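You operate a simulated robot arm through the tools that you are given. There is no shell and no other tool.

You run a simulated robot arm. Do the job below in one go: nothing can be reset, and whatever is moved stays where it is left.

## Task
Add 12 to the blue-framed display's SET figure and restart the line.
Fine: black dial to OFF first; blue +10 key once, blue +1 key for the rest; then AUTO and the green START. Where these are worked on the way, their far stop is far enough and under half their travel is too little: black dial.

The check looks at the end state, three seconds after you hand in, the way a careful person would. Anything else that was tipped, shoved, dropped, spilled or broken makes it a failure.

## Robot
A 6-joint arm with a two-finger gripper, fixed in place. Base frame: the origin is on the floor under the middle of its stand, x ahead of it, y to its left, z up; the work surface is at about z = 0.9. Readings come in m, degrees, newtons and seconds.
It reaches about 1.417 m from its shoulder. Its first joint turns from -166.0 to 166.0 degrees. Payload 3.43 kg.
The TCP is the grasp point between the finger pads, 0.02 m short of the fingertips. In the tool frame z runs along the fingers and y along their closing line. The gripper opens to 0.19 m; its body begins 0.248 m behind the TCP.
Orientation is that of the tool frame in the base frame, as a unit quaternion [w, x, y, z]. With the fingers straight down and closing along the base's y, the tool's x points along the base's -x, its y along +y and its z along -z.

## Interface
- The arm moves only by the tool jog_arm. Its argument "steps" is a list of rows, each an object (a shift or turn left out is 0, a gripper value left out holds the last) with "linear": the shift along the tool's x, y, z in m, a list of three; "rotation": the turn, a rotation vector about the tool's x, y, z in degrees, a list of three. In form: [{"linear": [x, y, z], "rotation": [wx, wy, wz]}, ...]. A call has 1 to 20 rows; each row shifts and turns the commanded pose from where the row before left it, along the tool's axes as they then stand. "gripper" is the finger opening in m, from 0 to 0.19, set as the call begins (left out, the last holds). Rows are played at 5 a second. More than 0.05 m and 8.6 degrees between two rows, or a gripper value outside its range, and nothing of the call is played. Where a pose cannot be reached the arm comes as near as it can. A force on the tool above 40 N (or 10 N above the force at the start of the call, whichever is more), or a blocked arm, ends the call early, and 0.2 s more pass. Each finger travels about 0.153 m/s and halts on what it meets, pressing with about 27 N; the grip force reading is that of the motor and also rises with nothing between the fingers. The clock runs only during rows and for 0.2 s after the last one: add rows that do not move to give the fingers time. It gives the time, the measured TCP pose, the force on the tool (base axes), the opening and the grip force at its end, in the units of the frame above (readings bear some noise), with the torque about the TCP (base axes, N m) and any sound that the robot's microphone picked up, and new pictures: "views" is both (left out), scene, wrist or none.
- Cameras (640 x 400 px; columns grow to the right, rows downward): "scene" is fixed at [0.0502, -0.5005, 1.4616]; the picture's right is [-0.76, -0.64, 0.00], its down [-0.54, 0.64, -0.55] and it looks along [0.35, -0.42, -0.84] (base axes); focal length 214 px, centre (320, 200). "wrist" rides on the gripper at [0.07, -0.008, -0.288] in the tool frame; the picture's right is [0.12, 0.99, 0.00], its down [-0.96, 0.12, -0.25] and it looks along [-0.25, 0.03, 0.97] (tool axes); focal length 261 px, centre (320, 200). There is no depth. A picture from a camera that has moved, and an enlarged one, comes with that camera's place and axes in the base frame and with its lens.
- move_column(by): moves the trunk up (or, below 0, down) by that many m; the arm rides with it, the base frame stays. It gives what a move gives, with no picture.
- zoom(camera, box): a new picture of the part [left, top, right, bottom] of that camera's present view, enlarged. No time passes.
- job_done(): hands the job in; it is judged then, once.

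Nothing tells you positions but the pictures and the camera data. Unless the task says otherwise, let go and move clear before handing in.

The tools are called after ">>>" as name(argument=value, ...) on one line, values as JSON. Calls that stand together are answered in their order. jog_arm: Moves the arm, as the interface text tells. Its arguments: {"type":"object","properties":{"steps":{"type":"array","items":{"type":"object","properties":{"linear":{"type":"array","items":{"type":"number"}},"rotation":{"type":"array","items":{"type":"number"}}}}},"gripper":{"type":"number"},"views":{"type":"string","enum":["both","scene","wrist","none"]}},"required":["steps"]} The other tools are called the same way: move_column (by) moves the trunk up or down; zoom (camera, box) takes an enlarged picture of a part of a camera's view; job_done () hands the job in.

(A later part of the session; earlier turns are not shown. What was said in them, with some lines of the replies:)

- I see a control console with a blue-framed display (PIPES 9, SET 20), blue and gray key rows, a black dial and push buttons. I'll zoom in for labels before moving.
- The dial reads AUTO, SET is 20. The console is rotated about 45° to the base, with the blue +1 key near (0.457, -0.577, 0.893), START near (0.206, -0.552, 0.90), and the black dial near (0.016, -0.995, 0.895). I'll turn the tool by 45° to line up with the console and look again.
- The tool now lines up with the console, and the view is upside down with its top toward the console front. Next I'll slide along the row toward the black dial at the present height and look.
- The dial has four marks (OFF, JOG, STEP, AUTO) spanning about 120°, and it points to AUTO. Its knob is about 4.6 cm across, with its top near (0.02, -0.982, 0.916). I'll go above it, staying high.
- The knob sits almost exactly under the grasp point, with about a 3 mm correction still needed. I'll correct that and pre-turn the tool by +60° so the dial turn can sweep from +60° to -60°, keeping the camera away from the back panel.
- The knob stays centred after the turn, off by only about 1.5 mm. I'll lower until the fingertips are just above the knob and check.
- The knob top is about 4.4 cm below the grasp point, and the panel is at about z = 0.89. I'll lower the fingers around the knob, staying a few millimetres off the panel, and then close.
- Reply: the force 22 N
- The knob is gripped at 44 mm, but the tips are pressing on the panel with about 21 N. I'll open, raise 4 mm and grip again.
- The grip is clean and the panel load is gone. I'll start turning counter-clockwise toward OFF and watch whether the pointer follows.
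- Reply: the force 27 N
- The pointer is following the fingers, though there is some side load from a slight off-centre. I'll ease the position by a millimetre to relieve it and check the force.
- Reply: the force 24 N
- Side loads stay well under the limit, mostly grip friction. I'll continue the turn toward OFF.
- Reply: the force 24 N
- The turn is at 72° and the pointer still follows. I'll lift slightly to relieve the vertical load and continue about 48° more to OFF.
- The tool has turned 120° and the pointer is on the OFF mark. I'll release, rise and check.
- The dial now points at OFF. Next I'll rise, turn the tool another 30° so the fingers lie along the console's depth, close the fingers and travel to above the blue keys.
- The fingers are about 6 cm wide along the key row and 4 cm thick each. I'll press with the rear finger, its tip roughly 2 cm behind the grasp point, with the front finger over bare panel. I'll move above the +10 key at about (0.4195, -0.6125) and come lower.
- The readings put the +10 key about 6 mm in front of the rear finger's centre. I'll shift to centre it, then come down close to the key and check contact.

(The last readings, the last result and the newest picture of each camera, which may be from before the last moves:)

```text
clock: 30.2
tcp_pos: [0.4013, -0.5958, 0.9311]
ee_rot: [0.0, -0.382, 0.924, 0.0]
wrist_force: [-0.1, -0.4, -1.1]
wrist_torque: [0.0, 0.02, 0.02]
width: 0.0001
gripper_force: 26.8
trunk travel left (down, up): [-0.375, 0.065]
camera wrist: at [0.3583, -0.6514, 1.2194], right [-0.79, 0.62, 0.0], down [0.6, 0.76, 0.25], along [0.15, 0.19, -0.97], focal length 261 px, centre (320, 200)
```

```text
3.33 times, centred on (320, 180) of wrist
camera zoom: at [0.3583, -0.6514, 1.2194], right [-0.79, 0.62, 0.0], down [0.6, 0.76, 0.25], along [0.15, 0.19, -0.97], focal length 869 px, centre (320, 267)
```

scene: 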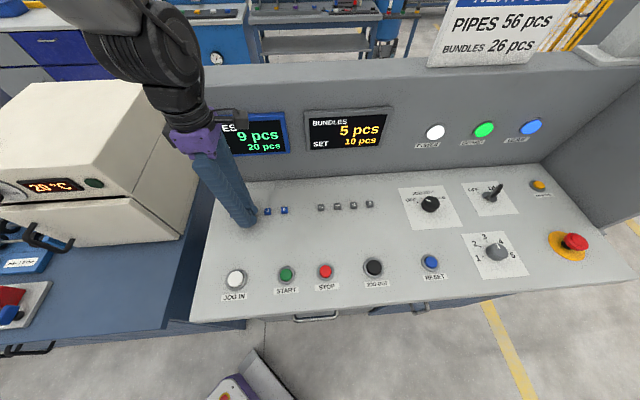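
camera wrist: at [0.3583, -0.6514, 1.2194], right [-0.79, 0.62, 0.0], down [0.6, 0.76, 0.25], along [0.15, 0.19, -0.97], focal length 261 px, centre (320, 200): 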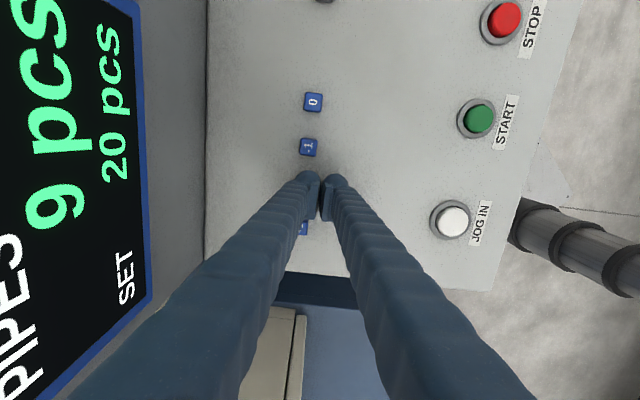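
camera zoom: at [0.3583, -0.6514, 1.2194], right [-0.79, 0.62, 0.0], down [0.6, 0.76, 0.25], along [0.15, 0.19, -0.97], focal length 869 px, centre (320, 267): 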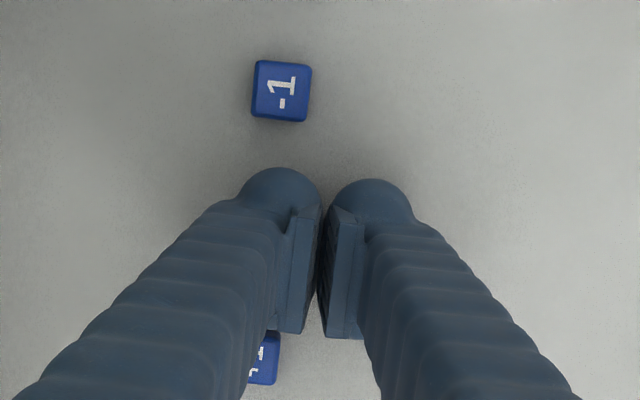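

The rear finger is now centred over +10, clear of both neighbours. I'll make a short press-and-lift, starting shallow and going deeper only if nothing registers.

>>> jog_arm(steps=[{"linear": [0, 0, 0.002]}, {"linear": [0, 0, 0.002]}, {"linear": [0, 0, 0.002]}, {"linear": [0, 0, -0.006]}], views="wrist")

```text
clock: 31.2
tcp_pos: [0.4001, -0.5944, 0.9307]
ee_rot: [0.0, -0.383, 0.924, 0.001]
wrist_force: [-0.9, 0.9, -1.1]
wrist_torque: [-0.01, 0.0, -0.03]
width: 0.0002
gripper_force: 26.8
trunk travel left (down, up): [-0.375, 0.065]
heard: click
camera wrist: at [0.357, -0.651, 1.2201], right [-0.79, 0.62, 0.0], down [0.6, 0.76, 0.25], along [0.15, 0.19, -0.97], focal length 261 px, centre (320, 200)
```

wrist: 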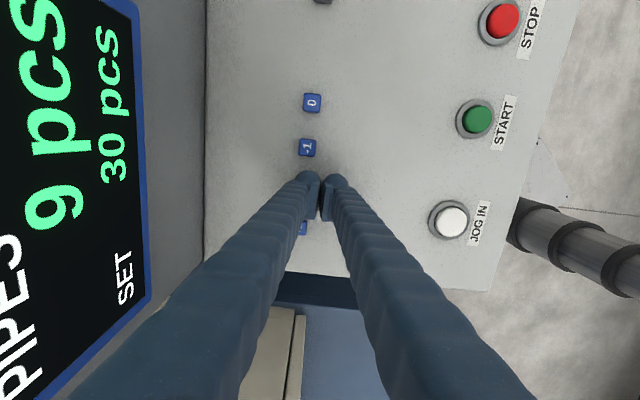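

A click was heard and SET now reads 30. I'll lift, move one pitch (51 mm) to the +1 key and come down to the same hover height.

>>> jog_arm(steps=[{"linear": [0, 0, -0.02]}, {"linear": [-0.0256, 0, 0]}, {"linear": [-0.0256, 0, 0]}, {"linear": [0, 0, 0.01]}, {"linear": [0, 0, 0.01]}, {}])

>>> zoom(camera="wrist", box=[260, 100, 380, 240])

>>> zoom(camera="scene", box=[190, 100, 320, 240])

```text
clock: 32.6
tcp_pos: [0.4377, -0.5576, 0.9318]
ee_rot: [0.0, -0.383, 0.924, 0.0]
wrist_force: [0.8, -0.3, -1.2]
wrist_torque: [-0.04, 0.0, -0.02]
width: 0.0001
gripper_force: 26.9
trunk travel left (down, up): [-0.375, 0.065]
camera wrist: at [0.3937, -0.6141, 1.2204], right [-0.79, 0.62, 0.0], down [0.6, 0.76, 0.25], along [0.15, 0.19, -0.97], focal length 261 px, centre (320, 200)
```

scene: 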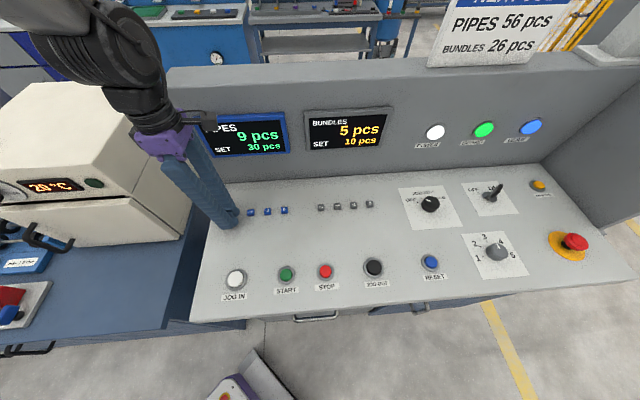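
wrist: 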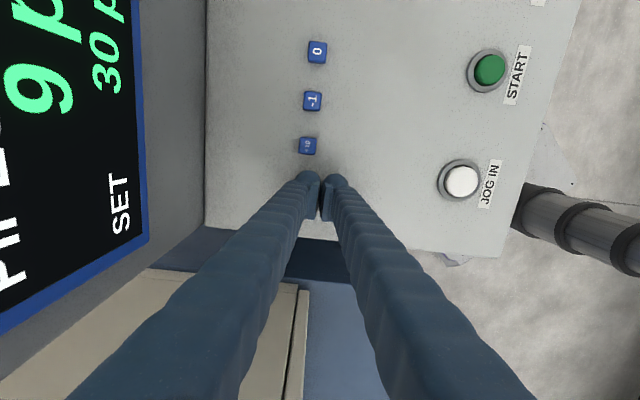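

```text
2.86 times, centred on (320, 170) of wrist
camera zoom: at [0.3937, -0.6141, 1.2204], right [-0.79, 0.62, 0.0], down [0.6, 0.76, 0.25], along [0.15, 0.19, -0.97], focal length 745 px, centre (320, 286)
```

zoom: 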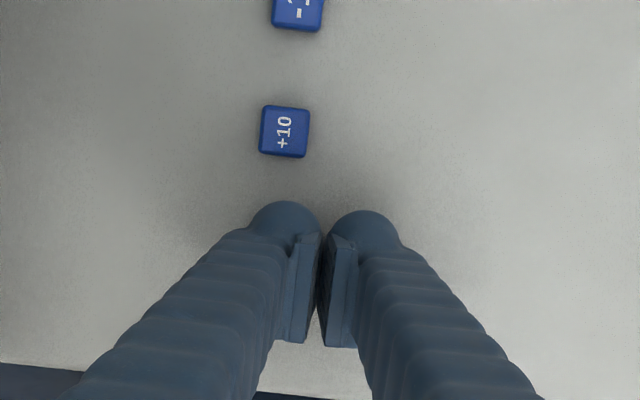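

```text
2.86 times, centred on (255, 170) of scene
camera zoom: at [0.0502, -0.5005, 1.4616], right [-0.76, -0.64, 0.0], down [-0.54, 0.64, -0.55], along [0.35, -0.42, -0.84], focal length 613 px, centre (506, 286)
```

zoom: 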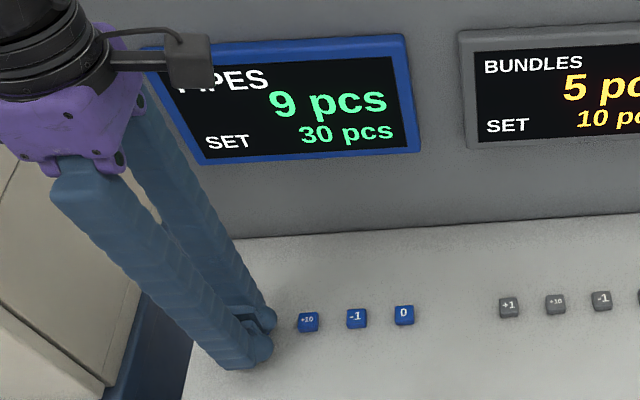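

The rear finger is over +1 with the same geometry as before. I'll press once, 6 mm down and up.

>>> jog_arm(steps=[{"linear": [0, 0, 0.002]}, {"linear": [0, 0, 0.002]}, {"linear": [0, 0, 0.002]}, {"linear": [0, 0, -0.006]}], views="scene")

>>> zoom(camera="scene", box=[190, 100, 400, 240])

```text
clock: 33.6
tcp_pos: [0.4372, -0.5582, 0.9304]
ee_rot: [0.0, -0.383, 0.924, 0.0]
wrist_force: [0.4, -0.1, 0.4]
wrist_torque: [-0.01, -0.01, -0.02]
width: 0.0
gripper_force: 27.2
trunk travel left (down, up): [-0.375, 0.065]
heard: click
```

scene: 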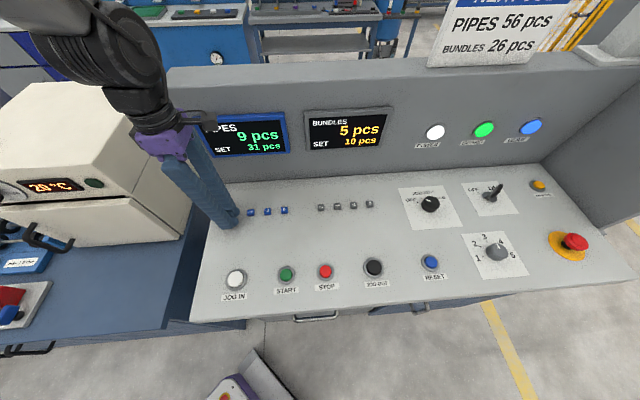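

```text
2.86 times, centred on (295, 170) of scene
camera zoom: at [0.0502, -0.5005, 1.4616], right [-0.76, -0.64, 0.0], down [-0.54, 0.64, -0.55], along [0.35, -0.42, -0.84], focal length 613 px, centre (391, 286)
```

zoom: 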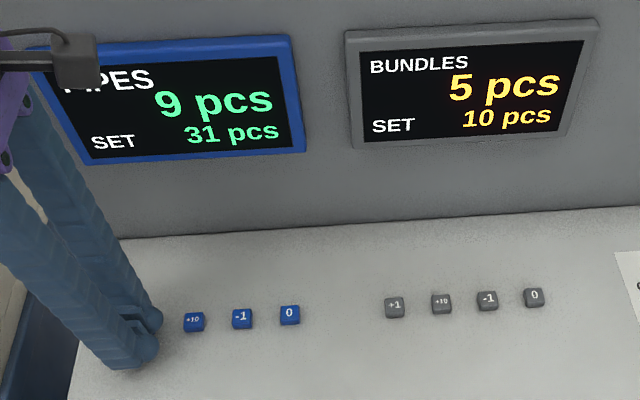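

SET reads 31, with BUNDLES unchanged at 10. One more press of +1 brings it to 32.

>>> jog_arm(steps=[{}, {"linear": [0, 0, 0.002]}, {"linear": [0, 0, 0.002]}, {"linear": [0, 0, 0.002]}, {"linear": [0, 0, -0.006]}], views="scene")

>>> zoom(camera="scene", box=[190, 100, 400, 240])

```text
clock: 34.8
tcp_pos: [0.4379, -0.558, 0.9316]
ee_rot: [0.0, -0.382, 0.924, 0.0]
wrist_force: [0.4, -0.1, 0.5]
wrist_torque: [-0.06, 0.0, -0.01]
width: 0.0002
gripper_force: 27.5
trunk travel left (down, up): [-0.375, 0.065]
heard: click
```

scene: 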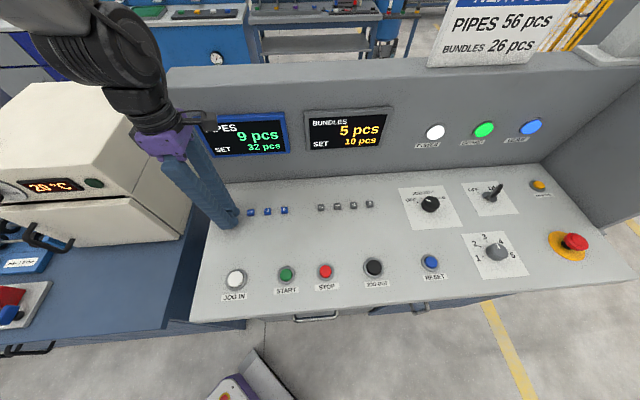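

```text
2.86 times, centred on (295, 170) of scene
camera zoom: at [0.0502, -0.5005, 1.4616], right [-0.76, -0.64, 0.0], down [-0.54, 0.64, -0.55], along [0.35, -0.42, -0.84], focal length 613 px, centre (391, 286)
```

zoom: 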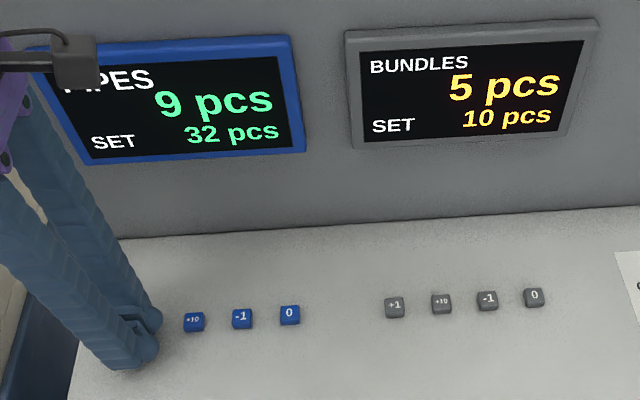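

SET now reads 32. I'll rise and retrace the path to above the black dial with the fingers open, turned to the orientation used at OFF.

>>> jog_arm(steps=[{"linear": [0, 0, -0.034]}, {"linear": [0, 0, -0.034]}, {"linear": [0, 0, -0.034]}, {"linear": [0, 0, -0.034]}, {"linear": [0, 0, -0.034]}, {"linear": [0.0495, -0.002, 0]}, {"linear": [0.0495, 0, 0]}, {"linear": [0.0495, 0, 0]}, {"linear": [0.0495, 0, 0]}, {"linear": [0.0495, 0, 0]}, {"linear": [0.0495, 0, 0]}, {"linear": [0.0495, 0, 0]}, {"linear": [0.0495, 0, 0]}, {"linear": [0.0495, 0, 0]}, {"linear": [0.0495, 0, 0]}, {"linear": [0.0495, 0, 0]}, {"linear": [0.0493, 0, 0]}, {}], views="none")

>>> jog_arm(steps=[{"rotation": [0, 0, 6]}, {"rotation": [0, 0, 6]}, {"rotation": [0, 0, 6]}, {"rotation": [0, 0, 6]}, {"rotation": [0, 0, 6]}, {"linear": [0, 0, 0.04]}, {"linear": [0, 0, 0.04]}, {"linear": [0, 0, 0.04]}, {}], gripper=0.1, views="wrist")

>>> zoom(camera="wrist", box=[260, 130, 380, 240])

```text
clock: 38.6
tcp_pos: [0.0208, -0.9791, 1.1027]
ee_rot: [0.0, -0.383, 0.924, -0.001]
wrist_force: [-0.2, -0.3, -1.1]
wrist_torque: [0.06, 0.04, 0.02]
width: 0.0
gripper_force: 27.4
trunk travel left (down, up): [-0.375, 0.065]
```

```text
clock: 40.6
tcp_pos: [0.0189, -0.9801, 0.9802]
ee_rot: [0.0, -0.131, 0.991, 0.001]
wrist_force: [0.1, 0.6, -0.6]
wrist_torque: [0.05, -0.02, -0.02]
width: 0.0999
gripper_force: 0.0
trunk travel left (down, up): [-0.375, 0.065]
camera wrist: at [-0.0471, -1.007, 1.2689], right [-0.37, 0.93, 0.0], down [0.9, 0.36, 0.25], along [0.23, 0.09, -0.97], focal length 261 px, centre (320, 200)
```

wrist: 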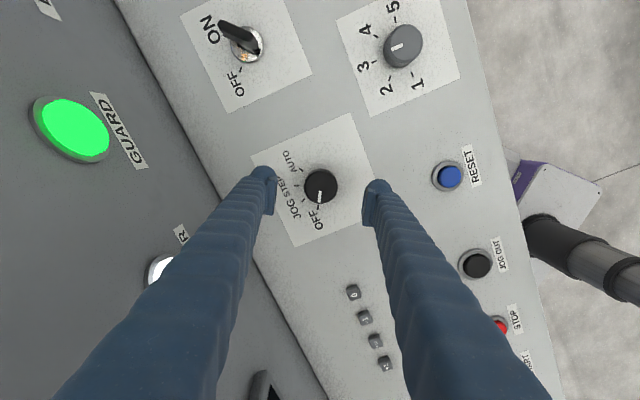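

```text
3.64 times, centred on (320, 185) of wrist
camera zoom: at [-0.0471, -1.007, 1.2689], right [-0.37, 0.93, 0.0], down [0.9, 0.36, 0.25], along [0.23, 0.09, -0.97], focal length 948 px, centre (320, 254)
```

zoom: 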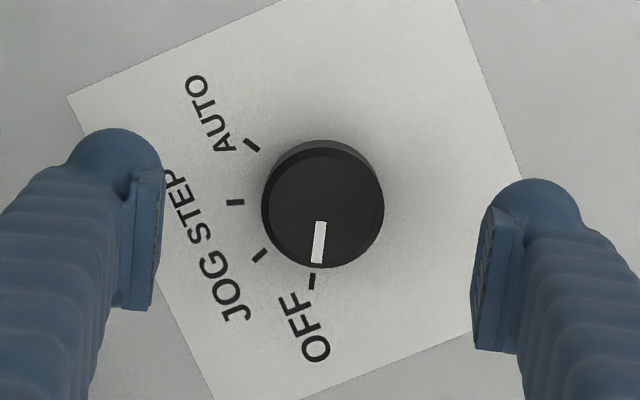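

The knob still reads OFF and sits within about 2 mm of the tool axis. I'll make that small correction, lower around it and grip.

>>> jog_arm(steps=[{"linear": [-0.0015, 0.001, 0.02]}, {"linear": [0, 0, 0.02]}, {"linear": [0, 0, 0.018]}, {}], views="none")

>>> jog_arm(steps=[{}, {}, {}], gripper=0.0, views="wrist")

```text
clock: 41.6
tcp_pos: [0.0198, -0.9801, 0.9229]
ee_rot: [0.0, -0.13, 0.991, -0.001]
wrist_force: [-0.3, -0.4, -0.5]
wrist_torque: [0.01, 0.0, 0.05]
width: 0.0998
gripper_force: 0.1
trunk travel left (down, up): [-0.375, 0.065]
```

```text
clock: 42.4
tcp_pos: [0.0197, -0.9786, 0.9231]
ee_rot: [0.0, -0.13, 0.991, 0.001]
wrist_force: [-0.4, 2.1, 1.3]
wrist_torque: [0.04, -0.05, -0.04]
width: 0.0448
gripper_force: 44.7
trunk travel left (down, up): [-0.375, 0.065]
camera wrist: at [-0.046, -1.0057, 1.2112], right [-0.37, 0.93, 0.0], down [0.9, 0.36, 0.25], along [0.23, 0.09, -0.97], focal length 261 px, centre (320, 200)
```

wrist: 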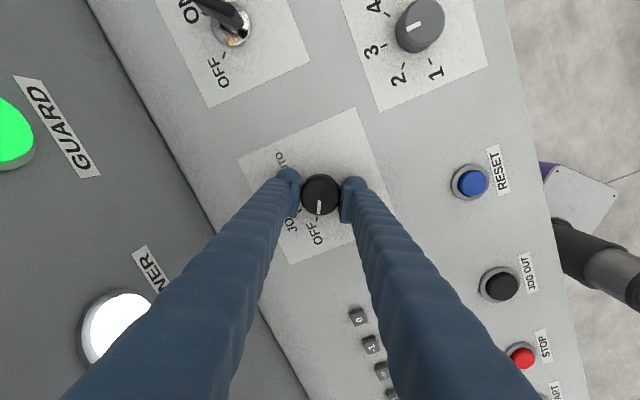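

The grip is well centred with hardly any side load. I'll turn clockwise toward AUTO, stopping partway to check.

>>> jog_arm(steps=[{"rotation": [0, 0, 6]}, {"rotation": [0, 0, 6]}, {"rotation": [0, 0, 6]}, {"rotation": [0, 0, 6]}, {"rotation": [0, 0, 6]}, {"rotation": [0, 0, 6]}, {"rotation": [0, 0, 6]}, {"rotation": [0, 0, 6]}, {"rotation": [0, 0, 6]}, {"rotation": [0, 0, 6]}, {}], views="wrist")

```text
clock: 44.8
tcp_pos: [0.0189, -0.9812, 0.9224]
ee_rot: [0.001, 0.383, 0.924, -0.002]
wrist_force: [-6.9, -25.4, 0.5]
wrist_torque: [-0.33, 0.0, 0.07]
width: 0.0443
gripper_force: 44.9
trunk travel left (down, up): [-0.375, 0.065]
camera wrist: at [-0.0364, -0.9366, 1.2111], right [0.62, 0.79, 0.0], down [0.76, -0.6, 0.25], along [0.19, -0.15, -0.97], focal length 261 px, centre (320, 200)
```

wrist: 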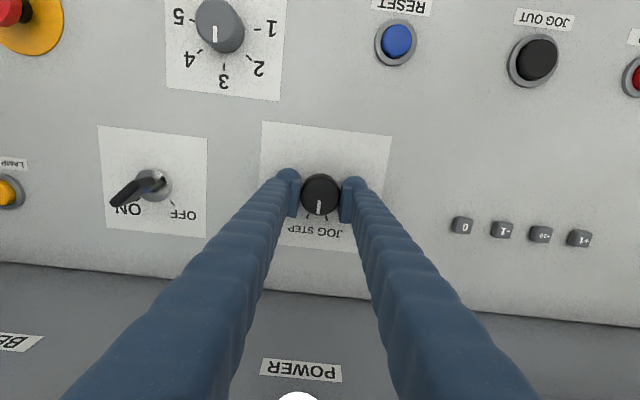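

The pointer follows at 60°, with a side load of about 26 N. I'll ease 1 mm in the direction of the load and then continue to AUTO.

>>> jog_arm(steps=[{"linear": [-0.0008, -0.001, 0]}, {}], views="none")

```text
clock: 45.4
tcp_pos: [0.0188, -0.9811, 0.9227]
ee_rot: [0.0, 0.383, 0.924, -0.001]
wrist_force: [-6.3, -19.6, 5.2]
wrist_torque: [-0.09, 0.02, 0.04]
width: 0.0446
gripper_force: 45.0
trunk travel left (down, up): [-0.375, 0.065]
```

>>> jog_arm(steps=[{"linear": [-0.0006, -0.0006, 0]}, {"rotation": [0, 0, 6]}, {"rotation": [0, 0, 6]}, {"rotation": [0, 0, 6]}, {"rotation": [0, 0, 6]}, {"rotation": [0, 0, 6]}, {}], views="none")

```text
clock: 47.0
tcp_pos: [0.0189, -0.9811, 0.9221]
ee_rot: [-0.001, 0.61, 0.792, 0.0]
wrist_force: [-14.3, -8.8, 10.9]
wrist_torque: [0.16, 0.21, 0.06]
width: 0.0446
gripper_force: 45.1
trunk travel left (down, up): [-0.375, 0.065]
```

>>> jog_arm(steps=[{"rotation": [0, 0, 6]}, {"rotation": [0, 0, 6]}, {"rotation": [0, 0, 6]}, {"rotation": [0, 0, 6]}, {"rotation": [0, 0, 6]}, {}], views="wrist")

>>> zoom(camera="wrist", box=[260, 150, 380, 240])

```text
clock: 48.4
tcp_pos: [0.0168, -0.9814, 0.9219]
ee_rot: [0.0, 0.794, 0.608, 0.0]
wrist_force: [-23.7, -7.5, 4.7]
wrist_torque: [-0.16, 0.36, 0.83]
width: 0.0444
gripper_force: 44.6
trunk travel left (down, up): [-0.375, 0.065]
camera wrist: at [0.0277, -0.9112, 1.2112], right [0.99, -0.14, 0.0], down [-0.14, -0.96, 0.25], along [-0.04, -0.24, -0.97], focal length 261 px, centre (320, 200)
```

wrist: 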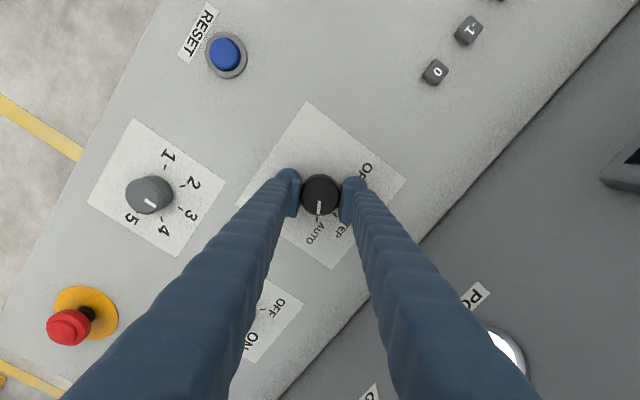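

```text
4.44 times, centred on (320, 195) of wrist
camera zoom: at [0.0277, -0.9112, 1.2112], right [0.99, -0.14, 0.0], down [-0.14, -0.96, 0.25], along [-0.04, -0.24, -0.97], focal length 1158 px, centre (320, 222)
```

zoom: 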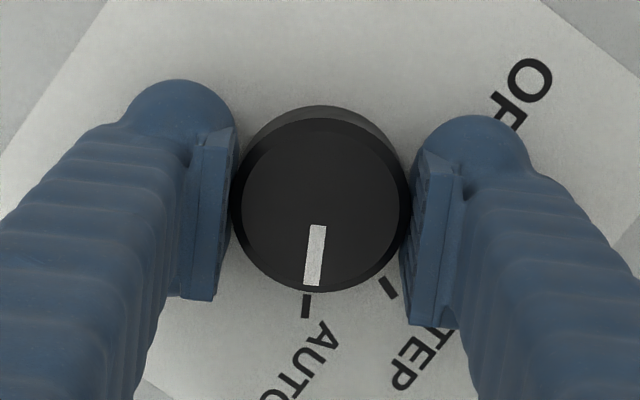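

The dial is at the AUTO mark and up against its stop, with a torque of 0.83 N m. I'll release, lift and verify.

>>> jog_arm(steps=[{}, {}, {}, {"linear": [0, 0, -0.03]}, {"linear": [0, 0, -0.03]}, {}], gripper=0.1, views="wrist")

>>> zoom(camera="wrist", box=[250, 130, 390, 230])

```text
clock: 49.8
tcp_pos: [0.0195, -0.9813, 0.9842]
ee_rot: [0.001, 0.793, 0.609, 0.0]
wrist_force: [-0.1, 0.1, -0.3]
wrist_torque: [-0.01, 0.01, 0.0]
width: 0.1001
gripper_force: 0.1
trunk travel left (down, up): [-0.375, 0.065]
camera wrist: at [0.0296, -0.911, 1.2719], right [0.99, -0.14, 0.0], down [-0.14, -0.96, 0.25], along [-0.04, -0.24, -0.97], focal length 261 px, centre (320, 200)
```

wrist: 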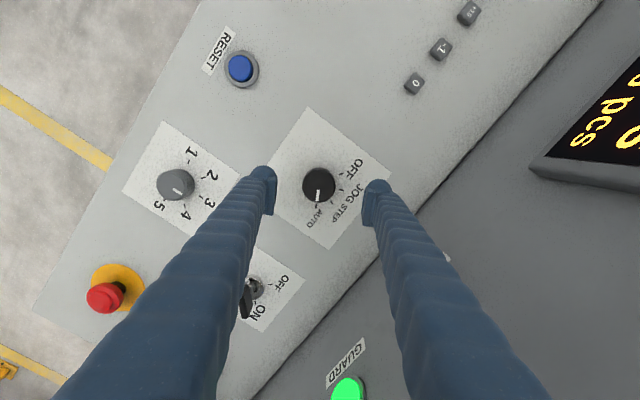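

```text
4.00 times, centred on (320, 180) of wrist
camera zoom: at [0.0296, -0.911, 1.2719], right [0.99, -0.14, 0.0], down [-0.14, -0.96, 0.25], along [-0.04, -0.24, -0.97], focal length 1043 px, centre (320, 280)
```

zoom: 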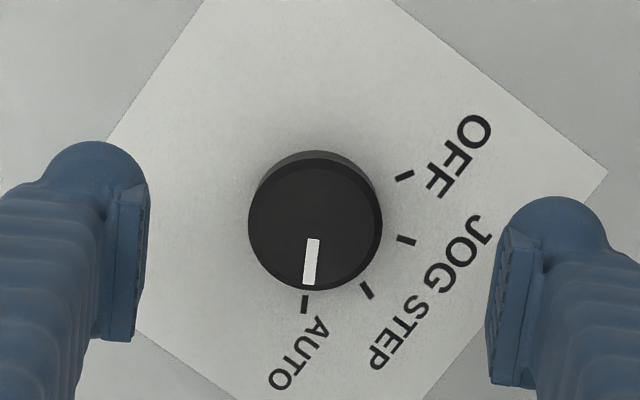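

The dial is back at AUTO. Now I'll rise, close the fingers, move to above the green START button near (0.206, -0.552), and turn back to the key-press orientation.

>>> jog_arm(steps=[{"linear": [0, 0, -0.04]}, {"linear": [0, 0, -0.04]}, {"linear": [0, 0, -0.04]}, {"rotation": [0, 0, -7.5]}, {"rotation": [0, 0, -7.5]}, {"rotation": [0, 0, -7.5]}, {"rotation": [0, 0, -7.5]}, {"rotation": [0, 0, -7.5]}, {"rotation": [0, 0, -7.5]}, {"rotation": [0, 0, -7.5]}, {"rotation": [0, 0, -7.5]}, {}], gripper=0.0, views="none")

>>> jog_arm(steps=[{"linear": [0.0191, 0.0435, 0]}, {"linear": [0.0191, 0.0435, 0]}, {"linear": [0.0191, 0.0435, 0]}, {"linear": [0.0191, 0.0435, 0]}, {"linear": [0.0191, 0.0435, 0]}, {"linear": [0.0191, 0.0435, 0]}, {"linear": [0.0191, 0.0435, 0]}, {"linear": [0.0191, 0.0435, 0]}, {"linear": [0.0191, 0.0435, 0]}, {"linear": [0.0191, 0.0435, 0]}, {}], views="both")

```text
clock: 52.4
tcp_pos: [0.0192, -0.9807, 1.1018]
ee_rot: [0.0, 0.383, 0.924, -0.001]
wrist_force: [0.4, -0.1, 0.3]
wrist_torque: [-0.04, 0.01, -0.02]
width: 0.0
gripper_force: 27.2
trunk travel left (down, up): [-0.375, 0.065]
```

```text
clock: 54.8
tcp_pos: [0.1926, -0.5378, 1.1048]
ee_rot: [0.0, 0.382, 0.924, 0.001]
wrist_force: [-0.9, 0.5, -0.7]
wrist_torque: [-0.01, -0.01, 0.0]
width: 0.0002
gripper_force: 27.2
trunk travel left (down, up): [-0.375, 0.065]
camera wrist: at [0.1372, -0.4937, 1.3931], right [0.62, 0.79, 0.0], down [0.76, -0.6, 0.25], along [0.19, -0.15, -0.97], focal length 261 px, centre (320, 200)
```

scene: 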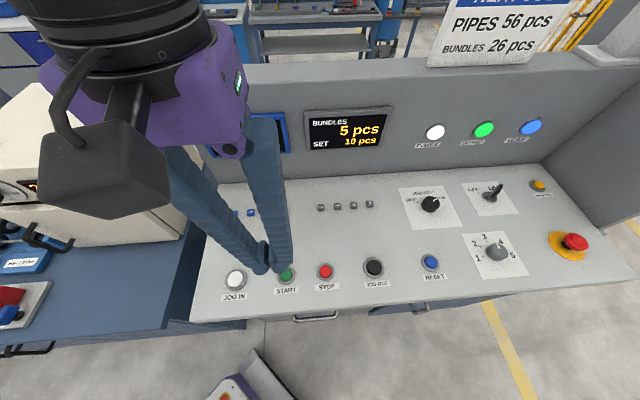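
wrist: 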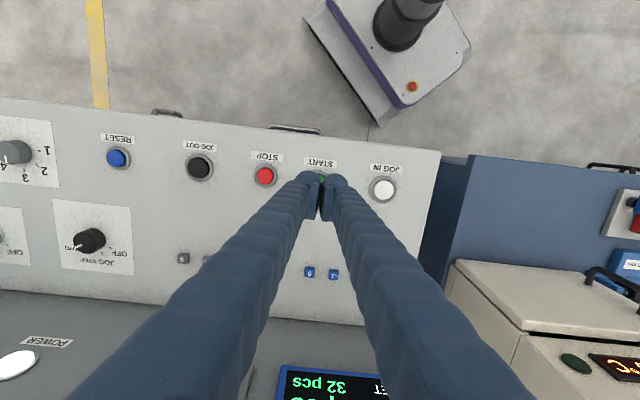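

SET 32 is visible and the fingers are near START. I'll turn the tool 90° so they again lie along the console's depth.

>>> jog_arm(steps=[{"rotation": [0, 0, -7.5]}, {"rotation": [0, 0, -7.5]}, {"rotation": [0, 0, -7.5]}, {"rotation": [0, 0, -7.5]}, {"rotation": [0, 0, -7.5]}, {"rotation": [0, 0, -7.5]}, {"rotation": [0, 0, -7.5]}, {"rotation": [0, 0, -7.5]}, {"rotation": [0, 0, -7.5]}, {"rotation": [0, 0, -7.5]}, {"rotation": [0, 0, -7.5]}, {"rotation": [0, 0, -7.5]}, {"linear": [0, 0, 0.04]}, {"linear": [0, 0, 0.04]}, {}])

>>> zoom(camera="wrist", box=[240, 100, 400, 240])

>>> zoom(camera="scene", box=[210, 200, 370, 310])

```text
clock: 58.0
tcp_pos: [0.1936, -0.5373, 1.0215]
ee_rot: [0.0, -0.384, 0.923, 0.0]
wrist_force: [0.1, 0.1, 0.3]
wrist_torque: [-0.02, 0.0, 0.0]
width: 0.0001
gripper_force: 27.5
trunk travel left (down, up): [-0.375, 0.065]
camera wrist: at [0.1496, -0.5933, 1.3106], right [-0.79, 0.62, 0.0], down [0.6, 0.76, 0.25], along [0.15, 0.19, -0.97], focal length 261 px, centre (320, 200)
```

scene: 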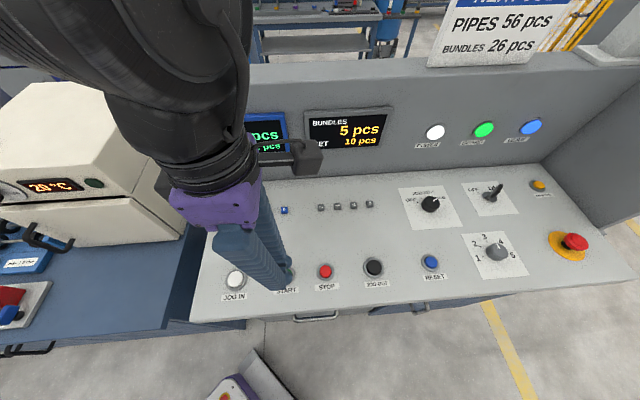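
wrist: 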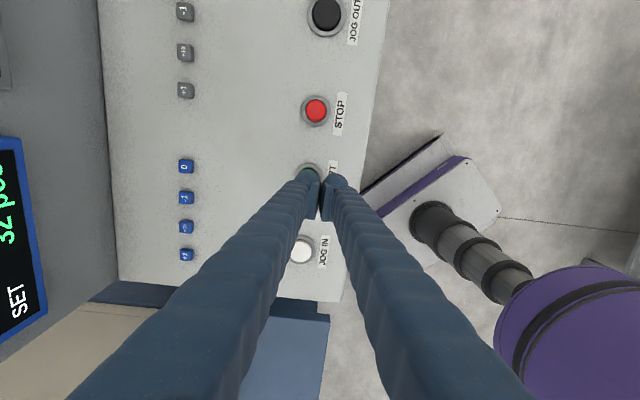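

```text
2.86 times, centred on (320, 170) of wrist
camera zoom: at [0.1496, -0.5933, 1.3106], right [-0.79, 0.62, 0.0], down [0.6, 0.76, 0.25], along [0.15, 0.19, -0.97], focal length 745 px, centre (320, 286)
```

zoom: 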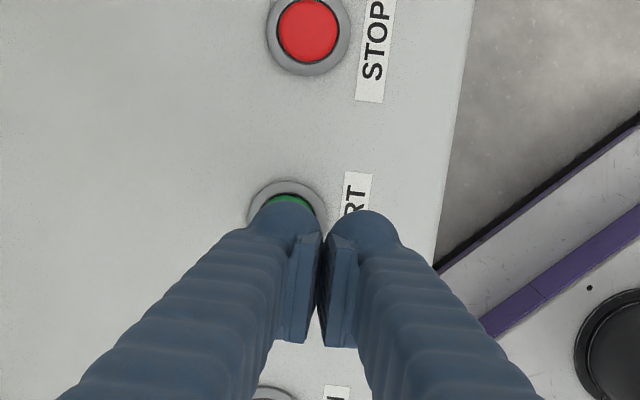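

```text
3.64 times, centred on (290, 255) of scene
camera zoom: at [0.0502, -0.5005, 1.4616], right [-0.76, -0.64, 0.0], down [-0.54, 0.64, -0.55], along [0.35, -0.42, -0.84], focal length 780 px, centre (429, 0)
```

zoom: 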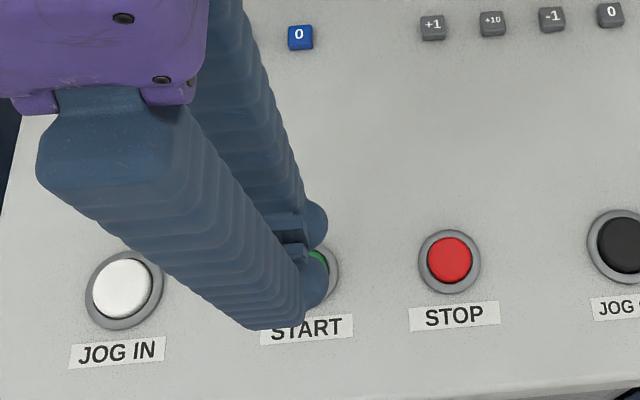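

START sits right under the rear finger, within 2 mm. I'll come down to just above it and check.

>>> jog_arm(steps=[{"linear": [0, 0, 0.03]}, {"linear": [0, 0, 0.025]}, {"linear": [0, 0, 0.02]}, {}])

>>> zoom(camera="wrist", box=[240, 100, 400, 240])

>>> zoom(camera="scene", box=[210, 200, 370, 310])

```text
clock: 59.0
tcp_pos: [0.1925, -0.5366, 0.9468]
ee_rot: [0.0, -0.382, 0.924, -0.001]
wrist_force: [-0.7, -1.1, 0.1]
wrist_torque: [0.02, -0.02, 0.02]
width: 0.0001
gripper_force: 26.8
trunk travel left (down, up): [-0.375, 0.065]
camera wrist: at [0.1489, -0.5926, 1.2361], right [-0.79, 0.62, 0.0], down [0.6, 0.76, 0.25], along [0.15, 0.19, -0.97], focal length 261 px, centre (320, 200)
```

scene: 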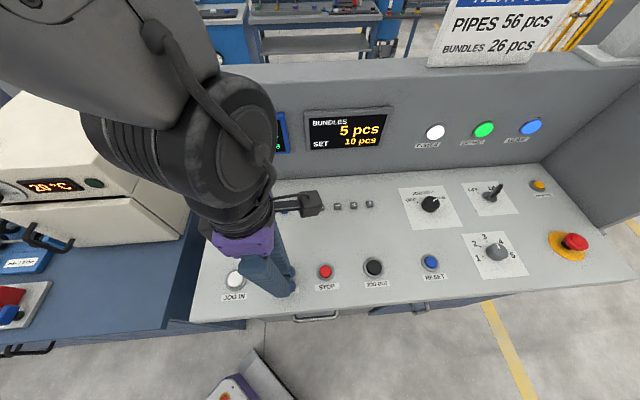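
wrist: 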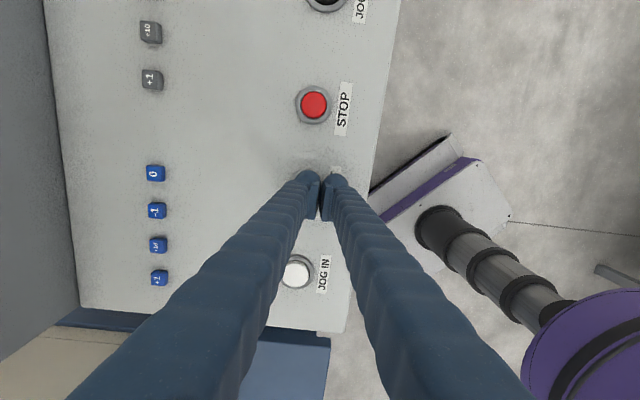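

```text
2.86 times, centred on (320, 170) of wrist
camera zoom: at [0.1489, -0.5926, 1.2361], right [-0.79, 0.62, 0.0], down [0.6, 0.76, 0.25], along [0.15, 0.19, -0.97], focal length 745 px, centre (320, 286)
```

zoom: 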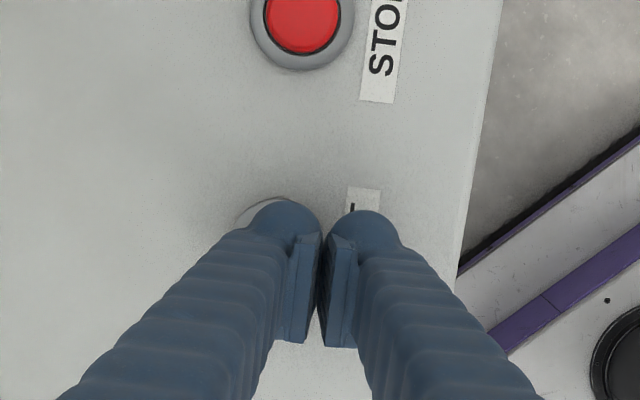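

```text
3.64 times, centred on (290, 255) of scene
camera zoom: at [0.0502, -0.5005, 1.4616], right [-0.76, -0.64, 0.0], down [-0.54, 0.64, -0.55], along [0.35, -0.42, -0.84], focal length 780 px, centre (429, 0)
```

zoom: 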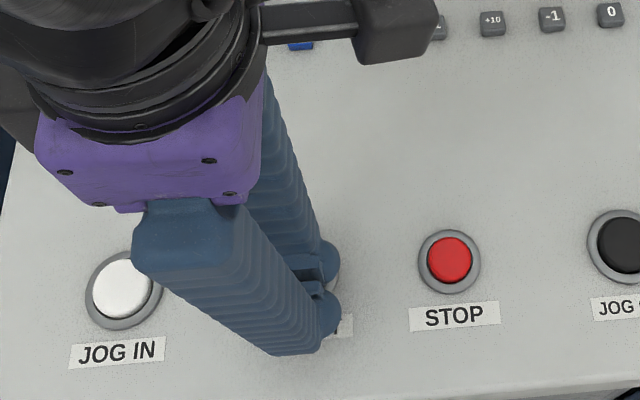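

The rear finger covers START with only a 3 mm correction needed. I'll shift and press gently, then check for a response.

>>> jog_arm(steps=[{"linear": [0.0005, 0.003, 0.006]}, {"linear": [0, 0, 0.004]}, {"linear": [0, 0, 0.003]}, {"linear": [0, 0, 0.002]}, {}], views="none")

```text
clock: 60.2
tcp_pos: [0.1898, -0.5365, 0.9331]
ee_rot: [0.0, -0.383, 0.924, 0.001]
wrist_force: [-0.5, -0.3, -0.3]
wrist_torque: [-0.03, 0.0, 0.0]
width: 0.0
gripper_force: 26.9
trunk travel left (down, up): [-0.375, 0.065]
```

>>> jog_arm(steps=[{"linear": [0, 0, 0.002]}, {"linear": [0, 0, 0.002]}, {}], views="none")

```text
clock: 61.0
tcp_pos: [0.19, -0.5359, 0.9291]
ee_rot: [0.001, -0.382, 0.924, 0.0]
wrist_force: [0.9, 1.1, 2.7]
wrist_torque: [0.03, -0.05, -0.01]
width: 0.0002
gripper_force: 26.8
trunk travel left (down, up): [-0.375, 0.065]
```

I feel light contact of about 2.7 N. I'll press a few millimetres further and lift.

>>> jog_arm(steps=[{"linear": [0, 0, 0.002]}, {"linear": [0, 0, 0.002]}, {}], views="none")

```text
clock: 61.8
tcp_pos: [0.1899, -0.5351, 0.9266]
ee_rot: [0.0, -0.383, 0.924, -0.002]
wrist_force: [5.0, 2.7, 25.4]
wrist_torque: [-0.12, -0.34, 0.07]
width: 0.0
gripper_force: 26.6
trunk travel left (down, up): [-0.375, 0.065]
heard: click
```

START clicked. I'll lift straight up and look at the console's response.

>>> jog_arm(steps=[{"linear": [0, 0, -0.008]}, {"linear": [0, 0, -0.03]}, {"linear": [0, 0, -0.04]}, {"linear": [0, 0, -0.04]}, {"linear": [0, 0, -0.04]}, {"linear": [0, 0, -0.04]}, {}])

>>> zoom(camera="wrist", box=[0, 60, 360, 300])

```text
clock: 63.4
tcp_pos: [0.1907, -0.5349, 1.1261]
ee_rot: [-0.001, -0.383, 0.924, 0.001]
wrist_force: [-0.1, 0.2, -0.7]
wrist_torque: [0.0, -0.01, -0.01]
width: 0.0003
gripper_force: 27.3
trunk travel left (down, up): [-0.375, 0.065]
camera wrist: at [0.147, -0.5912, 1.414], right [-0.79, 0.62, 0.0], down [0.6, 0.76, 0.25], along [0.15, 0.2, -0.97], focal length 261 px, centre (320, 200)
```

scene: 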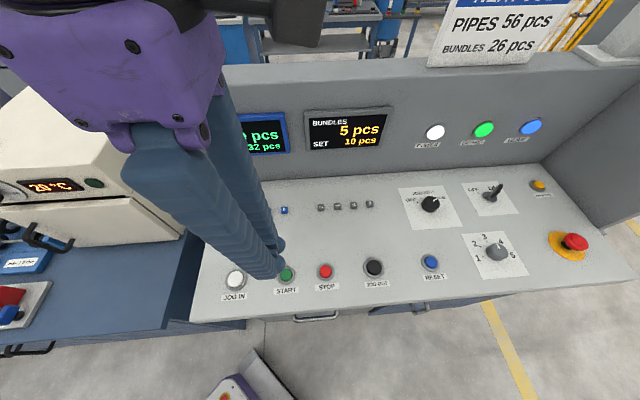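
wrist: 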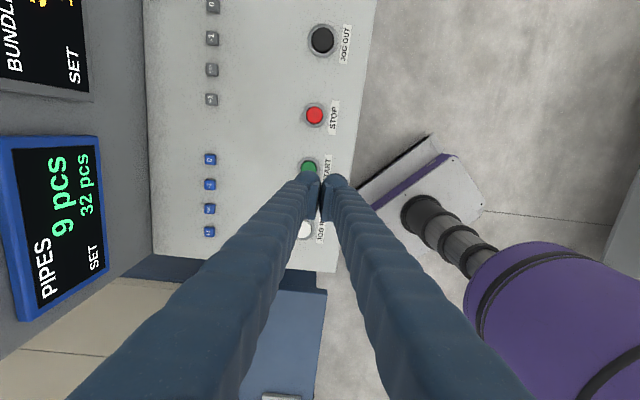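

```text
1.67 times, centred on (180, 180) of wrist
camera zoom: at [0.147, -0.5912, 1.414], right [-0.79, 0.62, 0.0], down [0.6, 0.76, 0.25], along [0.15, 0.2, -0.97], focal length 434 px, centre (553, 233)
```

zoom: 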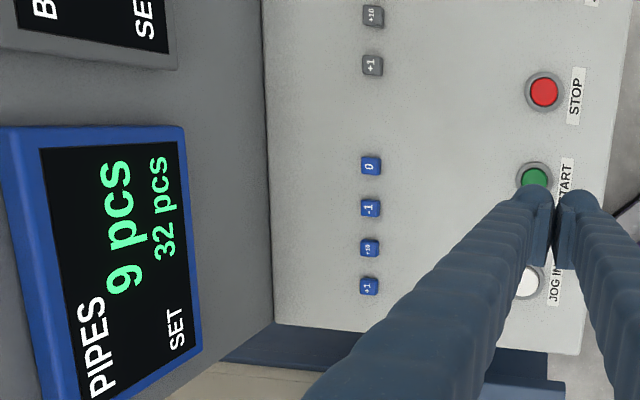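

The click registered and SET is 32. I'll move clear toward the starting area and wait a few seconds to see whether the line shows it is running.

>>> jog_arm(steps=[{"linear": [0, 0.03, -0.03]}, {"linear": [0, 0.04, -0.03]}, {"linear": [0, 0.04, -0.02]}, {}, {}, {}, {}, {}, {}, {}, {}, {}, {}, {}, {}, {}])

>>> zoom(camera="wrist", box=[0, 60, 360, 300])

>>> zoom(camera="scene", box=[390, 110, 600, 290])

```text
clock: 66.8
tcp_pos: [0.1141, -0.4566, 1.2035]
ee_rot: [0.0, -0.383, 0.924, 0.0]
wrist_force: [-0.1, 0.9, 0.3]
wrist_torque: [0.01, 0.02, 0.02]
width: 0.0
gripper_force: 26.9
trunk travel left (down, up): [-0.375, 0.065]
camera wrist: at [0.0703, -0.5131, 1.4923], right [-0.79, 0.62, 0.0], down [0.6, 0.76, 0.25], along [0.15, 0.19, -0.97], focal length 261 px, centre (320, 200)
```

scene: 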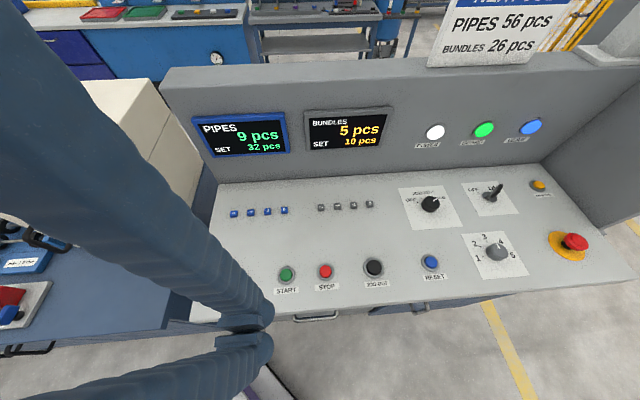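
wrist: 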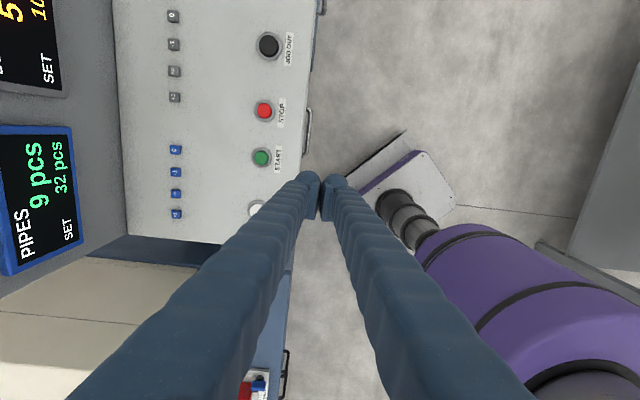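

```text
1.67 times, centred on (180, 180) of wrist
camera zoom: at [0.0703, -0.5131, 1.4923], right [-0.79, 0.62, 0.0], down [0.6, 0.76, 0.25], along [0.15, 0.19, -0.97], focal length 434 px, centre (553, 233)
```

zoom: 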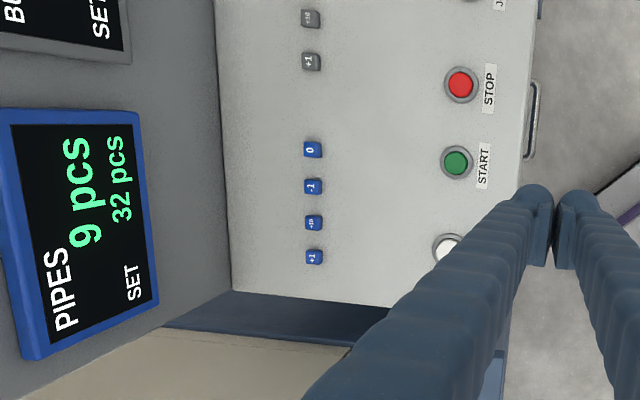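

```text
2.22 times, centred on (495, 200) of scene
camera zoom: at [0.0502, -0.5005, 1.4616], right [-0.76, -0.64, 0.0], down [-0.54, 0.64, -0.55], along [0.35, -0.42, -0.84], focal length 477 px, centre (-69, 200)
```

zoom: 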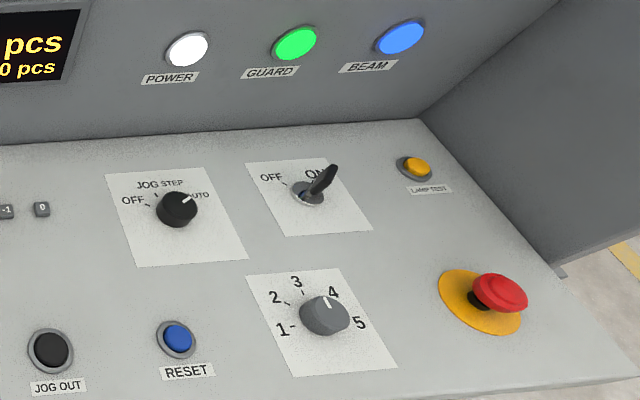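

>>> jog_arm(steps=[{}, {}, {}, {}, {}, {}, {}, {}, {}, {}, {}, {}, {}, {}, {}, {}, {}, {}, {}, {}], views="scene")

>>> zoom(camera="scene", box=[190, 100, 400, 230])

>>> zoom(camera="scene", box=[260, 240, 400, 310])

```text
clock: 71.0
tcp_pos: [0.1141, -0.4563, 1.204]
ee_rot: [0.001, -0.383, 0.924, 0.0]
wrist_force: [-0.1, 0.2, -0.2]
wrist_torque: [-0.02, -0.02, -0.04]
width: 0.0001
gripper_force: 27.4
trunk travel left (down, up): [-0.375, 0.065]
```

scene: 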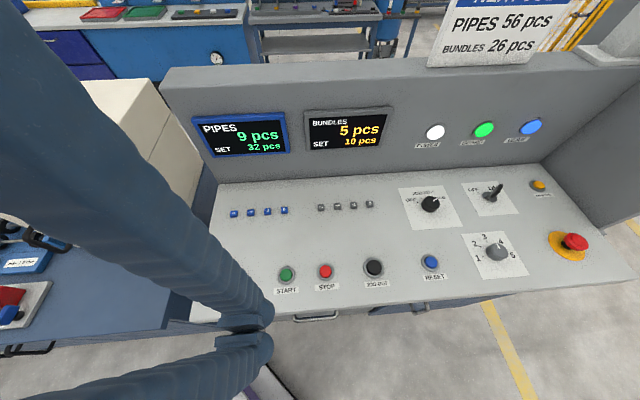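

```text
3.05 times, centred on (295, 165) of scene
camera zoom: at [0.0502, -0.5005, 1.4616], right [-0.76, -0.64, 0.0], down [-0.54, 0.64, -0.55], along [0.35, -0.42, -0.84], focal length 654 px, centre (396, 307)
```

zoom: 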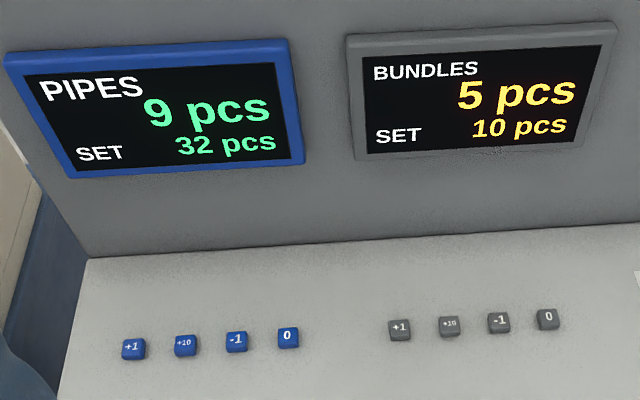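

```text
4.57 times, centred on (330, 275) of scene
camera zoom: at [0.0502, -0.5005, 1.4616], right [-0.76, -0.64, 0.0], down [-0.54, 0.64, -0.55], along [0.35, -0.42, -0.84], focal length 980 px, centre (274, -143)
```

zoom: 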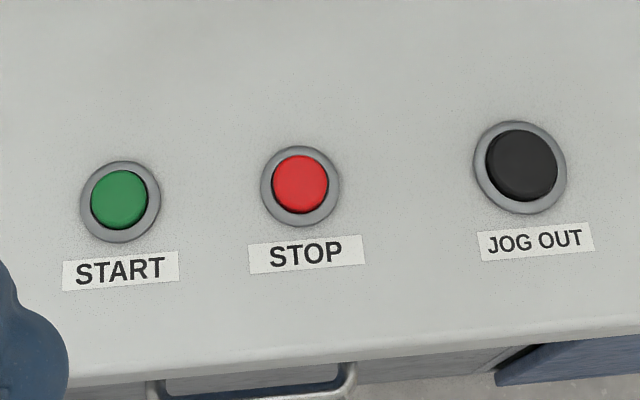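

>>> zoom(camera="scene", box=[390, 170, 480, 240])

```text
5.71 times, centred on (435, 205) of scene
camera zoom: at [0.0502, -0.5005, 1.4616], right [-0.76, -0.64, 0.0], down [-0.54, 0.64, -0.55], along [0.35, -0.42, -0.84], focal length 1226 px, centre (-337, 171)
```

zoom: 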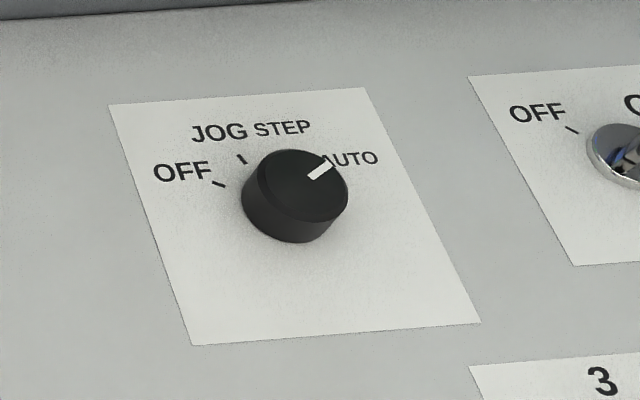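

The dial points at AUTO as it did at the start, SET reads 32, BUNDLES is untouched, START clicked under a firm press, and the arm is clear. The console has no visible run lamp, so the click is the only sign that START registered. I'm handing in now.

>>> job_done()

```text
The job is handed in.
```

The blue-framed display's SET figure now reads 32, up from 20. I then pressed START, but I couldn't confirm the line is actually running. START clicked under a firm press, but the console shows no run lamp. The PIPES count stayed at 9 for the roughly 8 seconds I watched after the press.

- **Black dial:** I turned it to OFF before touching the keys, then back to AUTO. It points at the AUTO mark, as it did at the start.
- **Keys:** I pressed blue +10 once and blue +1 twice. Each press clicked, and the display went 20, 30, 31, 32.
- **Rest of the console:** BUNDLES still reads 5 with SET 10. The ON/OFF switch, the 1–5 knob and the emergency stop look unchanged.

The arm is clear of the console with its gripper closed and empty, and the job is handed in.
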